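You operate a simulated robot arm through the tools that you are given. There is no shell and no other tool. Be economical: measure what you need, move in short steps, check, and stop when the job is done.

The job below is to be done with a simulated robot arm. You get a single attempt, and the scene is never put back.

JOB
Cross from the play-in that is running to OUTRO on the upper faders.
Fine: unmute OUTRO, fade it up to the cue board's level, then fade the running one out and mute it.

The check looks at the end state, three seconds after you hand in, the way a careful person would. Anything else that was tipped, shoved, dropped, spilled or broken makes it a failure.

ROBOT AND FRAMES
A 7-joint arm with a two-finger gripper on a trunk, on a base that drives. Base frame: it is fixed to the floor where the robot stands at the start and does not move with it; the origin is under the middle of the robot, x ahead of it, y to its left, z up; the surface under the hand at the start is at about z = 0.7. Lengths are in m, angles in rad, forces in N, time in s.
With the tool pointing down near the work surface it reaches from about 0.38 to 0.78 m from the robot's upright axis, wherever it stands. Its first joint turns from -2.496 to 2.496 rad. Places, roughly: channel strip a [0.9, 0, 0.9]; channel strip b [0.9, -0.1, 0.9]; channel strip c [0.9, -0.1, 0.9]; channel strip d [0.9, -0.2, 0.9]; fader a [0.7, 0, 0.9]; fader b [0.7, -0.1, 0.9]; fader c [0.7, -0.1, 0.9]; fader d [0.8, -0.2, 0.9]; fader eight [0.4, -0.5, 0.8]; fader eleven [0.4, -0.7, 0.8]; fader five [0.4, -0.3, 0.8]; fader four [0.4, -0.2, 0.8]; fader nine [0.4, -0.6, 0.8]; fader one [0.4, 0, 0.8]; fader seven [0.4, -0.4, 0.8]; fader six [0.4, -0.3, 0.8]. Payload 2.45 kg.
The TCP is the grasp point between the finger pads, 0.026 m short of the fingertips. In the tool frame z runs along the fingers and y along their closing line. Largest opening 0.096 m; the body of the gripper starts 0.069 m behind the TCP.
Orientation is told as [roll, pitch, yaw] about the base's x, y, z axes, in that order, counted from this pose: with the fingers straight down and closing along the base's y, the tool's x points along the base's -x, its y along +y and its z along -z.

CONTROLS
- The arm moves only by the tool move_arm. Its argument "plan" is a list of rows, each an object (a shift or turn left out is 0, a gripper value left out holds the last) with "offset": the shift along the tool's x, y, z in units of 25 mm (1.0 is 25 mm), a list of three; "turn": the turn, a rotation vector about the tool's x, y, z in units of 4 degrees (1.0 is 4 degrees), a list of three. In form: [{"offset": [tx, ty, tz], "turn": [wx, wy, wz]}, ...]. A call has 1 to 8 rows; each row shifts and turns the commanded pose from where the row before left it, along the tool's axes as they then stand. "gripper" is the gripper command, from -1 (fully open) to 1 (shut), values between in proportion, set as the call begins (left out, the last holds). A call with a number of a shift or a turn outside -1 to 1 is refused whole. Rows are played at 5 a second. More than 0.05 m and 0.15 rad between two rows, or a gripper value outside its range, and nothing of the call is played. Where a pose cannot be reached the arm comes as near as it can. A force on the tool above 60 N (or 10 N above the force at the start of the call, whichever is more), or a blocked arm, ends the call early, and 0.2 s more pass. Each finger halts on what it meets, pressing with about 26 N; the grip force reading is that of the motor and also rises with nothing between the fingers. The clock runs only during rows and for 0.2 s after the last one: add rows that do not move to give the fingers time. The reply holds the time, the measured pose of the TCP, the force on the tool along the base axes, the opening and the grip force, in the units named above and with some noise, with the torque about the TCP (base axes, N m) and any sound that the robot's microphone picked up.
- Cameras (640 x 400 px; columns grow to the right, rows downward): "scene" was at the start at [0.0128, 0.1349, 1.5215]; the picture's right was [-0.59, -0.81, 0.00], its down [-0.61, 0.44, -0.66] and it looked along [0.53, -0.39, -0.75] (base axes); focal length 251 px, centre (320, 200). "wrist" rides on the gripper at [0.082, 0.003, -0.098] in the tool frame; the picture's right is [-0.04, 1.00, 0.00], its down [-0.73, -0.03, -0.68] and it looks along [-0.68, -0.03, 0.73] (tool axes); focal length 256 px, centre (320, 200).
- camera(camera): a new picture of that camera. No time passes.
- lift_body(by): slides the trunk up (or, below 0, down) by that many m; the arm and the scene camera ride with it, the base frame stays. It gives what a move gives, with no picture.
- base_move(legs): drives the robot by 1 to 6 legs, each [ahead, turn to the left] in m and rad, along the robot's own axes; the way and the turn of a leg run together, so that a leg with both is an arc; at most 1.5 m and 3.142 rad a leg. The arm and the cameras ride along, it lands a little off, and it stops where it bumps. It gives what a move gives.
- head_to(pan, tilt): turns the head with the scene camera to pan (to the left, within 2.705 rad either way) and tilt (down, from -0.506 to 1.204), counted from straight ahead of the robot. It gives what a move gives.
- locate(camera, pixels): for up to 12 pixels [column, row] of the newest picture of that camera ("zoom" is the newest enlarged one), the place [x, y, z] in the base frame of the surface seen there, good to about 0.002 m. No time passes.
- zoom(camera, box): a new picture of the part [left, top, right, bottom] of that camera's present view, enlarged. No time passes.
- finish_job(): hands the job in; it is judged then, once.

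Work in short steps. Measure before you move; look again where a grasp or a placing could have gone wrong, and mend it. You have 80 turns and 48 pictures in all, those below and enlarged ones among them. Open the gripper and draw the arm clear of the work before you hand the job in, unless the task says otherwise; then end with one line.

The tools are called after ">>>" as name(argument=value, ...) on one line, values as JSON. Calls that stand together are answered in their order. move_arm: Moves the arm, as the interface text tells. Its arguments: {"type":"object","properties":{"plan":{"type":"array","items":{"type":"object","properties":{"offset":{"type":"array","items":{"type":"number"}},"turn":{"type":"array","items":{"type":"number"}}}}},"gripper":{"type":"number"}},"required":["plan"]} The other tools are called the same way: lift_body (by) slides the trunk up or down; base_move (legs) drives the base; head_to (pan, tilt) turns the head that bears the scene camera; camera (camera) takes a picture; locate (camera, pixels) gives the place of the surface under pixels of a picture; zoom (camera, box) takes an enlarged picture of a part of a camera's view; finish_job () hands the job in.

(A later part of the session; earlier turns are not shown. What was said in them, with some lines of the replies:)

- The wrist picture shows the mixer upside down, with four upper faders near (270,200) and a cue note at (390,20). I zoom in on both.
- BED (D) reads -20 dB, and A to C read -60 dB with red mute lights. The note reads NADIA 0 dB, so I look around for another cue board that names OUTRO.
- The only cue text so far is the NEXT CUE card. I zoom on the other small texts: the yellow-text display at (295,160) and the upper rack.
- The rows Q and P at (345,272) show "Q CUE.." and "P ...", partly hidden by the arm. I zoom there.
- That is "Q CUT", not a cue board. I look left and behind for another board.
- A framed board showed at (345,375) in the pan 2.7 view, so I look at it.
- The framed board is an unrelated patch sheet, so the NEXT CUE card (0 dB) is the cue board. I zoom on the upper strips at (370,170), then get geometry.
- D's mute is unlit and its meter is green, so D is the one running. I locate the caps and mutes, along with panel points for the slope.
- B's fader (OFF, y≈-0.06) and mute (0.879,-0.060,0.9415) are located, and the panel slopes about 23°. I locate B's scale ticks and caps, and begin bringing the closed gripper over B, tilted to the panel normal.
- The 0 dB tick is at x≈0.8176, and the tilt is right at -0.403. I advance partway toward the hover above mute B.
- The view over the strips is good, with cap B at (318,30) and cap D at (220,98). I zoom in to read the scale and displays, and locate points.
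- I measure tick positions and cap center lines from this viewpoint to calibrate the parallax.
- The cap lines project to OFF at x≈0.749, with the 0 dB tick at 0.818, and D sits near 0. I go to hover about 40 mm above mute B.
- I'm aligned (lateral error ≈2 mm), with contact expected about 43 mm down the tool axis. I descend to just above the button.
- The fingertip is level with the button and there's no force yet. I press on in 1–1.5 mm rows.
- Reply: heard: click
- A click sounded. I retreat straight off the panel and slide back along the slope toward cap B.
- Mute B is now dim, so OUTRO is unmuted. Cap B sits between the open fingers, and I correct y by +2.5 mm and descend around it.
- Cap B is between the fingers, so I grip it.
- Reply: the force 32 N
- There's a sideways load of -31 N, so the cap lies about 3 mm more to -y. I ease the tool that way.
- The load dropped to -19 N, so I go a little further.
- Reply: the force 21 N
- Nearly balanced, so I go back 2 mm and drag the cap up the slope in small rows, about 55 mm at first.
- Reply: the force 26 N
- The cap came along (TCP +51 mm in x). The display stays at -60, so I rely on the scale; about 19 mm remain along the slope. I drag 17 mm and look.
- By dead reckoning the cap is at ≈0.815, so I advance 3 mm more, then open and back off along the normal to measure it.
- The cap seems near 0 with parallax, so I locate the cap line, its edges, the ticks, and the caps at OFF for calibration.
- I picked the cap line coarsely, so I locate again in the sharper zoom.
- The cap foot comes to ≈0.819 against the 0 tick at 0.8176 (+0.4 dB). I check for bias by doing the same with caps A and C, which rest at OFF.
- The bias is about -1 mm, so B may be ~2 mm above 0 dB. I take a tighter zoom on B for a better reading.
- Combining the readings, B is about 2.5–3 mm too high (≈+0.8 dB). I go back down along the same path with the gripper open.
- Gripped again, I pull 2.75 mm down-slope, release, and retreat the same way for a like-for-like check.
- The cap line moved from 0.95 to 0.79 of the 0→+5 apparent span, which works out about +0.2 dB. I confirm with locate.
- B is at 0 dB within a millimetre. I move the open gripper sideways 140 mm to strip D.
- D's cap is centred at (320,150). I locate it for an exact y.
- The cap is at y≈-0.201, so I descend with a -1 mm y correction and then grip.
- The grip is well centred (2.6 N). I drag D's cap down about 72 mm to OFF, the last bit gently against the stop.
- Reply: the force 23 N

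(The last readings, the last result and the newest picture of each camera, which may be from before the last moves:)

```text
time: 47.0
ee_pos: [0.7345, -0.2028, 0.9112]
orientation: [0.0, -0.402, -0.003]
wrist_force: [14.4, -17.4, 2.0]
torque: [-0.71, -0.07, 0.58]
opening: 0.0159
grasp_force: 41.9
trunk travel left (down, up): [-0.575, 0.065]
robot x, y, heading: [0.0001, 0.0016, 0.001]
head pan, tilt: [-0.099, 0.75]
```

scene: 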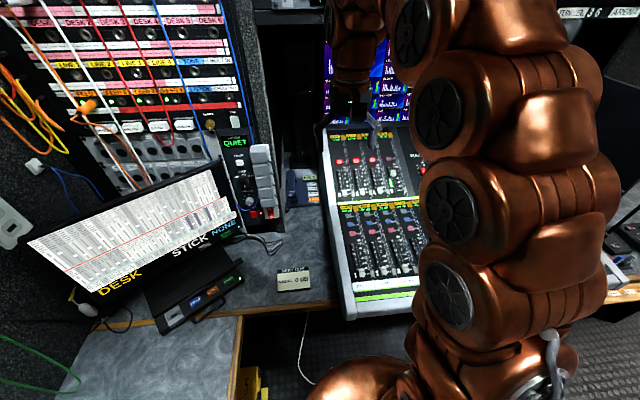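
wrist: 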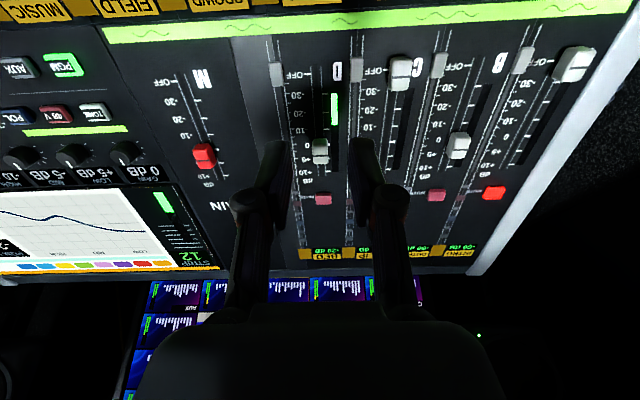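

There's 14 N against the lower stop, so D is at OFF. I release, lift clear and check.

>>> move_arm(gripper=0.333, plan=[{"offset": [0, 0, 0]}, {"offset": [0, 0, 0]}, {"offset": [0, 0, -0.4]}, {"offset": [0, 0, -0.8]}, {"offset": [0, 0, -0.8]}, {"offset": [0, 0, -0.8]}])

>>> zoom(camera="wrist", box=[220, 40, 480, 240])

```text
time: 48.4
ee_pos: [0.7037, -0.2026, 0.9731]
orientation: [0.001, -0.4, -0.001]
wrist_force: [0.3, -0.3, -0.4]
torque: [0.0, 0.0, 0.0]
opening: 0.032
grasp_force: 0.1
trunk travel left (down, up): [-0.575, 0.065]
robot x, y, heading: [-0.0031, 0.0027, 0.001]
head pan, tilt: [-0.099, 0.75]
```

```text
2.00 times, centred on (350, 140) of wrist
```

zoom: 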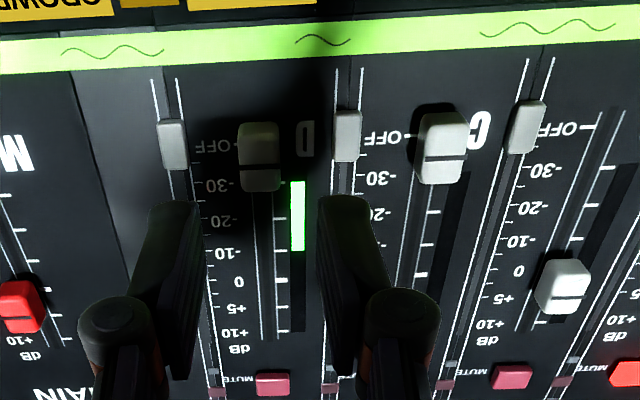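

D is at OFF. I close the fingers and shift up-slope 153 mm to above mute D.

>>> move_arm(gripper=1, plan=[{"offset": [-0.88, 0, 0]}, {"offset": [-0.88, 0, 0]}, {"offset": [-0.88, 0, 0]}, {"offset": [-0.87, 0, 0]}, {"offset": [-0.87, 0, 0]}, {"offset": [-0.87, 0, 0]}, {"offset": [-0.87, 0, 0]}, {"offset": [0, 0, 0.6]}])

>>> camera(camera="wrist")

```text
time: 50.1
ee_pos: [0.8408, -0.1985, 1.0168]
orientation: [-0.001, -0.403, 0.0]
wrist_force: [-0.5, 0.1, 0.3]
torque: [-0.02, 0.01, -0.01]
opening: 0.0
grasp_force: 25.8
out of reach, approached as far as the arm can: row 7
trunk travel left (down, up): [-0.575, 0.065]
robot x, y, heading: [-0.0023, -0.0003, 0.001]
head pan, tilt: [-0.099, 0.75]
```

```text
12 pictures are left
```

wrist: 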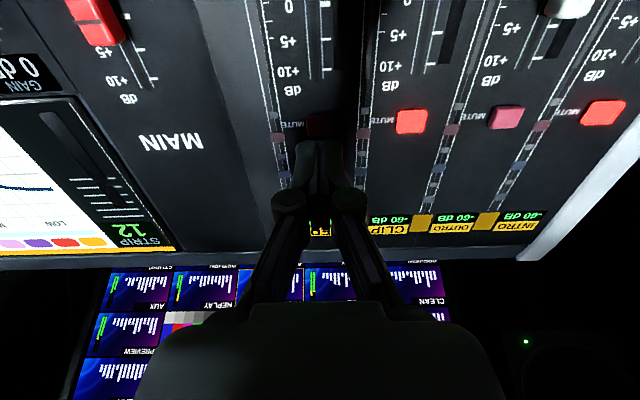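

Row 7 hit the reach limit, but row 8 (lower) did not. I descend part of the way and read the pose.

>>> move_arm(plan=[{"offset": [0, 0, 0.5]}, {"offset": [0, 0, 0.5]}, {"offset": [0, 0, 0.2]}, {"offset": [0, 0, 0]}])

```text
time: 51.1
ee_pos: [0.8488, -0.1976, 0.9859]
orientation: [0.001, -0.4, -0.001]
wrist_force: [0.3, 0.0, -0.3]
torque: [0.01, 0.02, -0.01]
opening: 0.0002
grasp_force: 26.1
out of reach, approached as far as the arm can: row 2
trunk travel left (down, up): [-0.575, 0.065]
robot x, y, heading: [-0.0002, -0.0013, -0.004]
head pan, tilt: [-0.099, 0.75]
```

Still short by about 10 mm laterally. Tilting the tool 16° more brings the wrist nearer the robot, so I back off a little and add that pitch.

>>> move_arm(plan=[{"offset": [0.4, 0, -0.4]}, {"offset": [0, 0, 0], "turn": [0, -1, 0]}, {"offset": [0, 0, 0], "turn": [0, -1, 0]}, {"offset": [0, 0, 0], "turn": [0, -1, 0]}, {"offset": [0, 0, 0], "turn": [0, -1, 0]}, {"offset": [0, 0, 0]}])

```text
time: 52.5
ee_pos: [0.836, -0.1988, 0.9917]
orientation: [-0.003, -0.682, -0.001]
wrist_force: [-0.9, 0.3, -0.7]
torque: [-0.01, 0.0, -0.01]
opening: 0.0
grasp_force: 25.4
trunk travel left (down, up): [-0.575, 0.065]
robot x, y, heading: [-0.0006, 0.001, -0.003]
head pan, tilt: [-0.099, 0.75]
```

No reach warning now. I move to a hover about 15 mm off mute D, with the tip aimed slightly past its centre because of the tilt.

>>> move_arm(plan=[{"offset": [-0.3, -0.1, 0.5]}, {"offset": [-0.27, 0, 0.47]}, {"offset": [0, 0, 0]}, {"offset": [0, 0, 0]}])

>>> zoom(camera="wrist", box=[220, 60, 460, 260])

```text
time: 53.5
ee_pos: [0.862, -0.201, 0.9815]
orientation: [0.001, -0.681, 0.0]
wrist_force: [-0.1, -0.3, -0.2]
torque: [0.0, -0.01, 0.02]
opening: 0.0
grasp_force: 25.6
trunk travel left (down, up): [-0.575, 0.065]
robot x, y, heading: [0.0031, -0.0015, 0.002]
head pan, tilt: [-0.099, 0.75]
```

```text
2.00 times, centred on (340, 160) of wrist
```

zoom: 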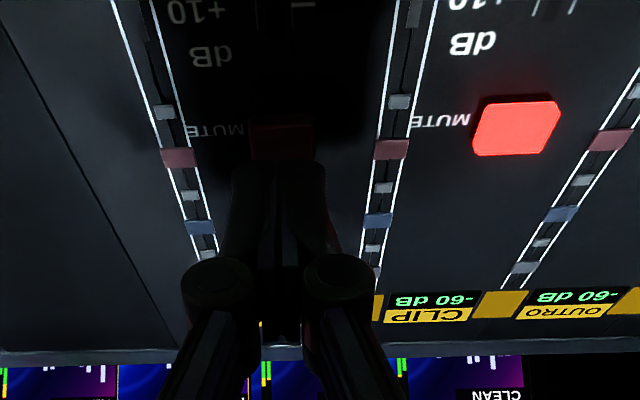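

Aligned: mute D at (282,140) lies just under the fingertips. I approach along the panel normal, then press in small steps.

>>> move_arm(plan=[{"offset": [0.07, 0, 0.25]}, {"offset": [0.06, 0, 0.2]}, {"offset": [0.014, 0, 0.048]}, {"offset": [0.014, 0, 0.048]}, {"offset": [0, 0, 0]}])

```text
time: 54.8
ee_pos: [0.8671, -0.2016, 0.968]
orientation: [-0.001, -0.681, -0.002]
wrist_force: [-0.3, 0.2, 0.4]
torque: [0.06, 0.01, 0.01]
opening: 0.0002
grasp_force: 26.2
trunk travel left (down, up): [-0.575, 0.065]
robot x, y, heading: [-0.0006, 0.0019, 0.007]
head pan, tilt: [-0.099, 0.75]
```

>>> move_arm(plan=[{"offset": [0.014, 0, 0.048]}, {"offset": [0.014, 0, 0.048]}, {"offset": [0.014, 0, 0.048]}])

```text
time: 55.5
ee_pos: [0.8678, -0.2036, 0.9648]
orientation: [0.0, -0.68, -0.001]
wrist_force: [0.0, 0.1, 0.2]
torque: [-0.01, 0.01, 0.02]
opening: 0.0062
grasp_force: 28.7
trunk travel left (down, up): [-0.575, 0.065]
robot x, y, heading: [-0.0014, 0.0008, 0.001]
head pan, tilt: [-0.099, 0.75]
```

The opening changed to 6 mm as at the first press, so there's contact but no click yet. I press a little more.

>>> move_arm(plan=[{"offset": [0.014, 0, 0.048]}, {"offset": [0.01, 0, 0.03]}])

```text
time: 56.1
ee_pos: [0.8698, -0.2028, 0.964]
orientation: [-0.002, -0.68, -0.002]
wrist_force: [-1.0, -0.6, 0.5]
torque: [-0.04, 0.0, -0.02]
opening: 0.0057
grasp_force: 28.7
trunk travel left (down, up): [-0.575, 0.065]
robot x, y, heading: [-0.0005, -0.0034, -0.001]
head pan, tilt: [-0.099, 0.75]
heard: click
```

The click came, so I retreat along the normal and check the light.

>>> move_arm(plan=[{"offset": [-0.22, 0, -0.77]}, {"offset": [-0.22, 0, -0.77]}, {"offset": [0.3, 0, -0.9]}, {"offset": [0.6, 0, -0.8]}, {"offset": [0.8, 0, -0.8]}, {"offset": [0.8, 0, -0.8]}, {"offset": [0.8, 0, -0.8]}])

>>> camera(camera="wrist")

```text
time: 57.8
ee_pos: [0.725, -0.2046, 1.0278]
orientation: [-0.001, -0.683, -0.001]
wrist_force: [-0.1, 0.5, -0.5]
torque: [-0.03, 0.03, -0.03]
opening: 0.0
grasp_force: 28.1
trunk travel left (down, up): [-0.575, 0.065]
robot x, y, heading: [-0.0017, 0.0003, 0.001]
head pan, tilt: [-0.099, 0.75]
```

```text
10 pictures are left
```

wrist: 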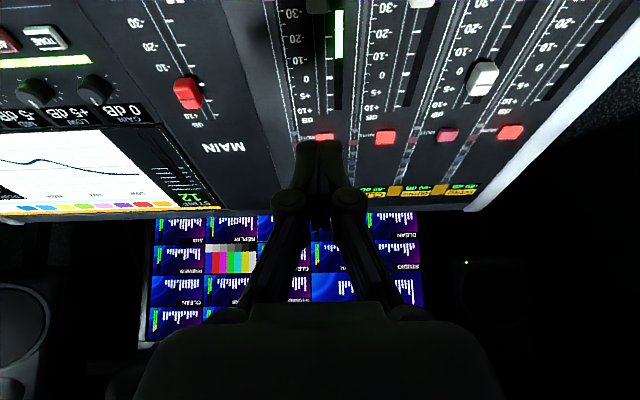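

D's mute is lit red at (324,137) and B's is dim at (448,134). I draw the arm clear, open the gripper, and take a last look.

>>> move_arm(gripper=-1, plan=[{"offset": [0, 0, -0.9], "turn": [0, 0.9, 0]}, {"offset": [0, 0, -0.9], "turn": [0, 0.9, 0]}, {"offset": [0, 0, -0.9], "turn": [0, 0.9, 0]}, {"offset": [0, 0, -0.9], "turn": [0, 0.9, 0]}, {"offset": [0, 0, -0.9], "turn": [0, 0.9, 0]}, {"offset": [0, 0, -0.9], "turn": [0, 0.9, 0]}, {"offset": [0.6, 0, -0.6]}, {"offset": [0.6, 0, -0.6]}])

>>> zoom(camera="wrist", box=[240, 0, 480, 160])

>>> zoom(camera="scene", box=[310, 110, 430, 220])

```text
time: 59.5
ee_pos: [0.6211, -0.2013, 1.1633]
orientation: [-0.001, -0.301, -0.003]
wrist_force: [0.5, -0.4, -0.6]
torque: [0.02, -0.01, -0.02]
opening: 0.096
grasp_force: 0.1
trunk travel left (down, up): [-0.575, 0.065]
robot x, y, heading: [-0.0003, 0.0017, -0.001]
head pan, tilt: [-0.099, 0.75]
```

```text
2.50 times, centred on (360, 80) of wrist
```

zoom: 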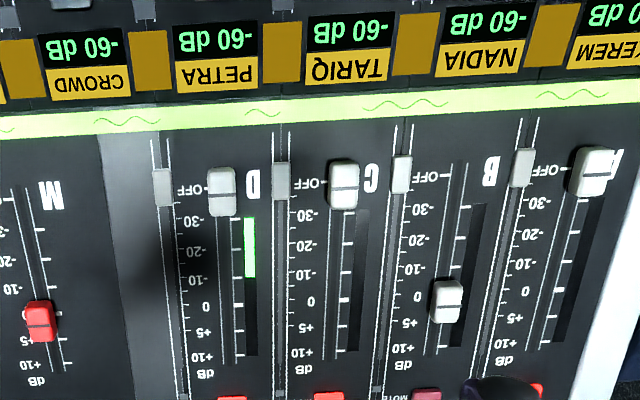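

```text
3.64 times, centred on (370, 165) of scene
```

zoom: 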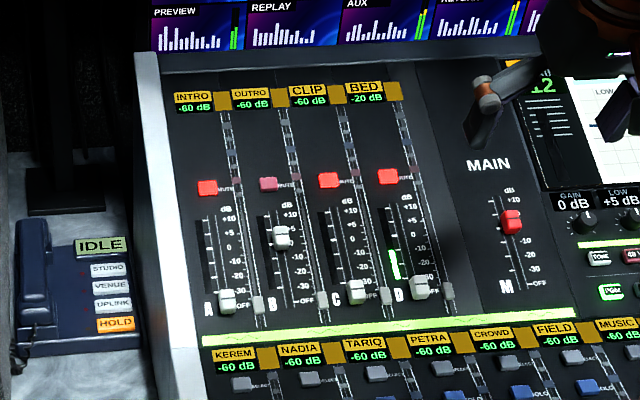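

B is at 0 dB and unmuted, D is at OFF and muted, A and C are untouched, and the arm is clear. I hand in.

>>> finish_job()

```text
The job is handed in.
```

I handed the job in with OUTRO unmuted and up at 0 dB, and BED, the one that was running, faded to OFF and muted. I took 0 dB from the NEXT CUE card, the only cue board I found, though it names NADIA rather than OUTRO. I set OUTRO by its fader scale, to within about a millimetre, because its small display stayed at -60 dB throughout.
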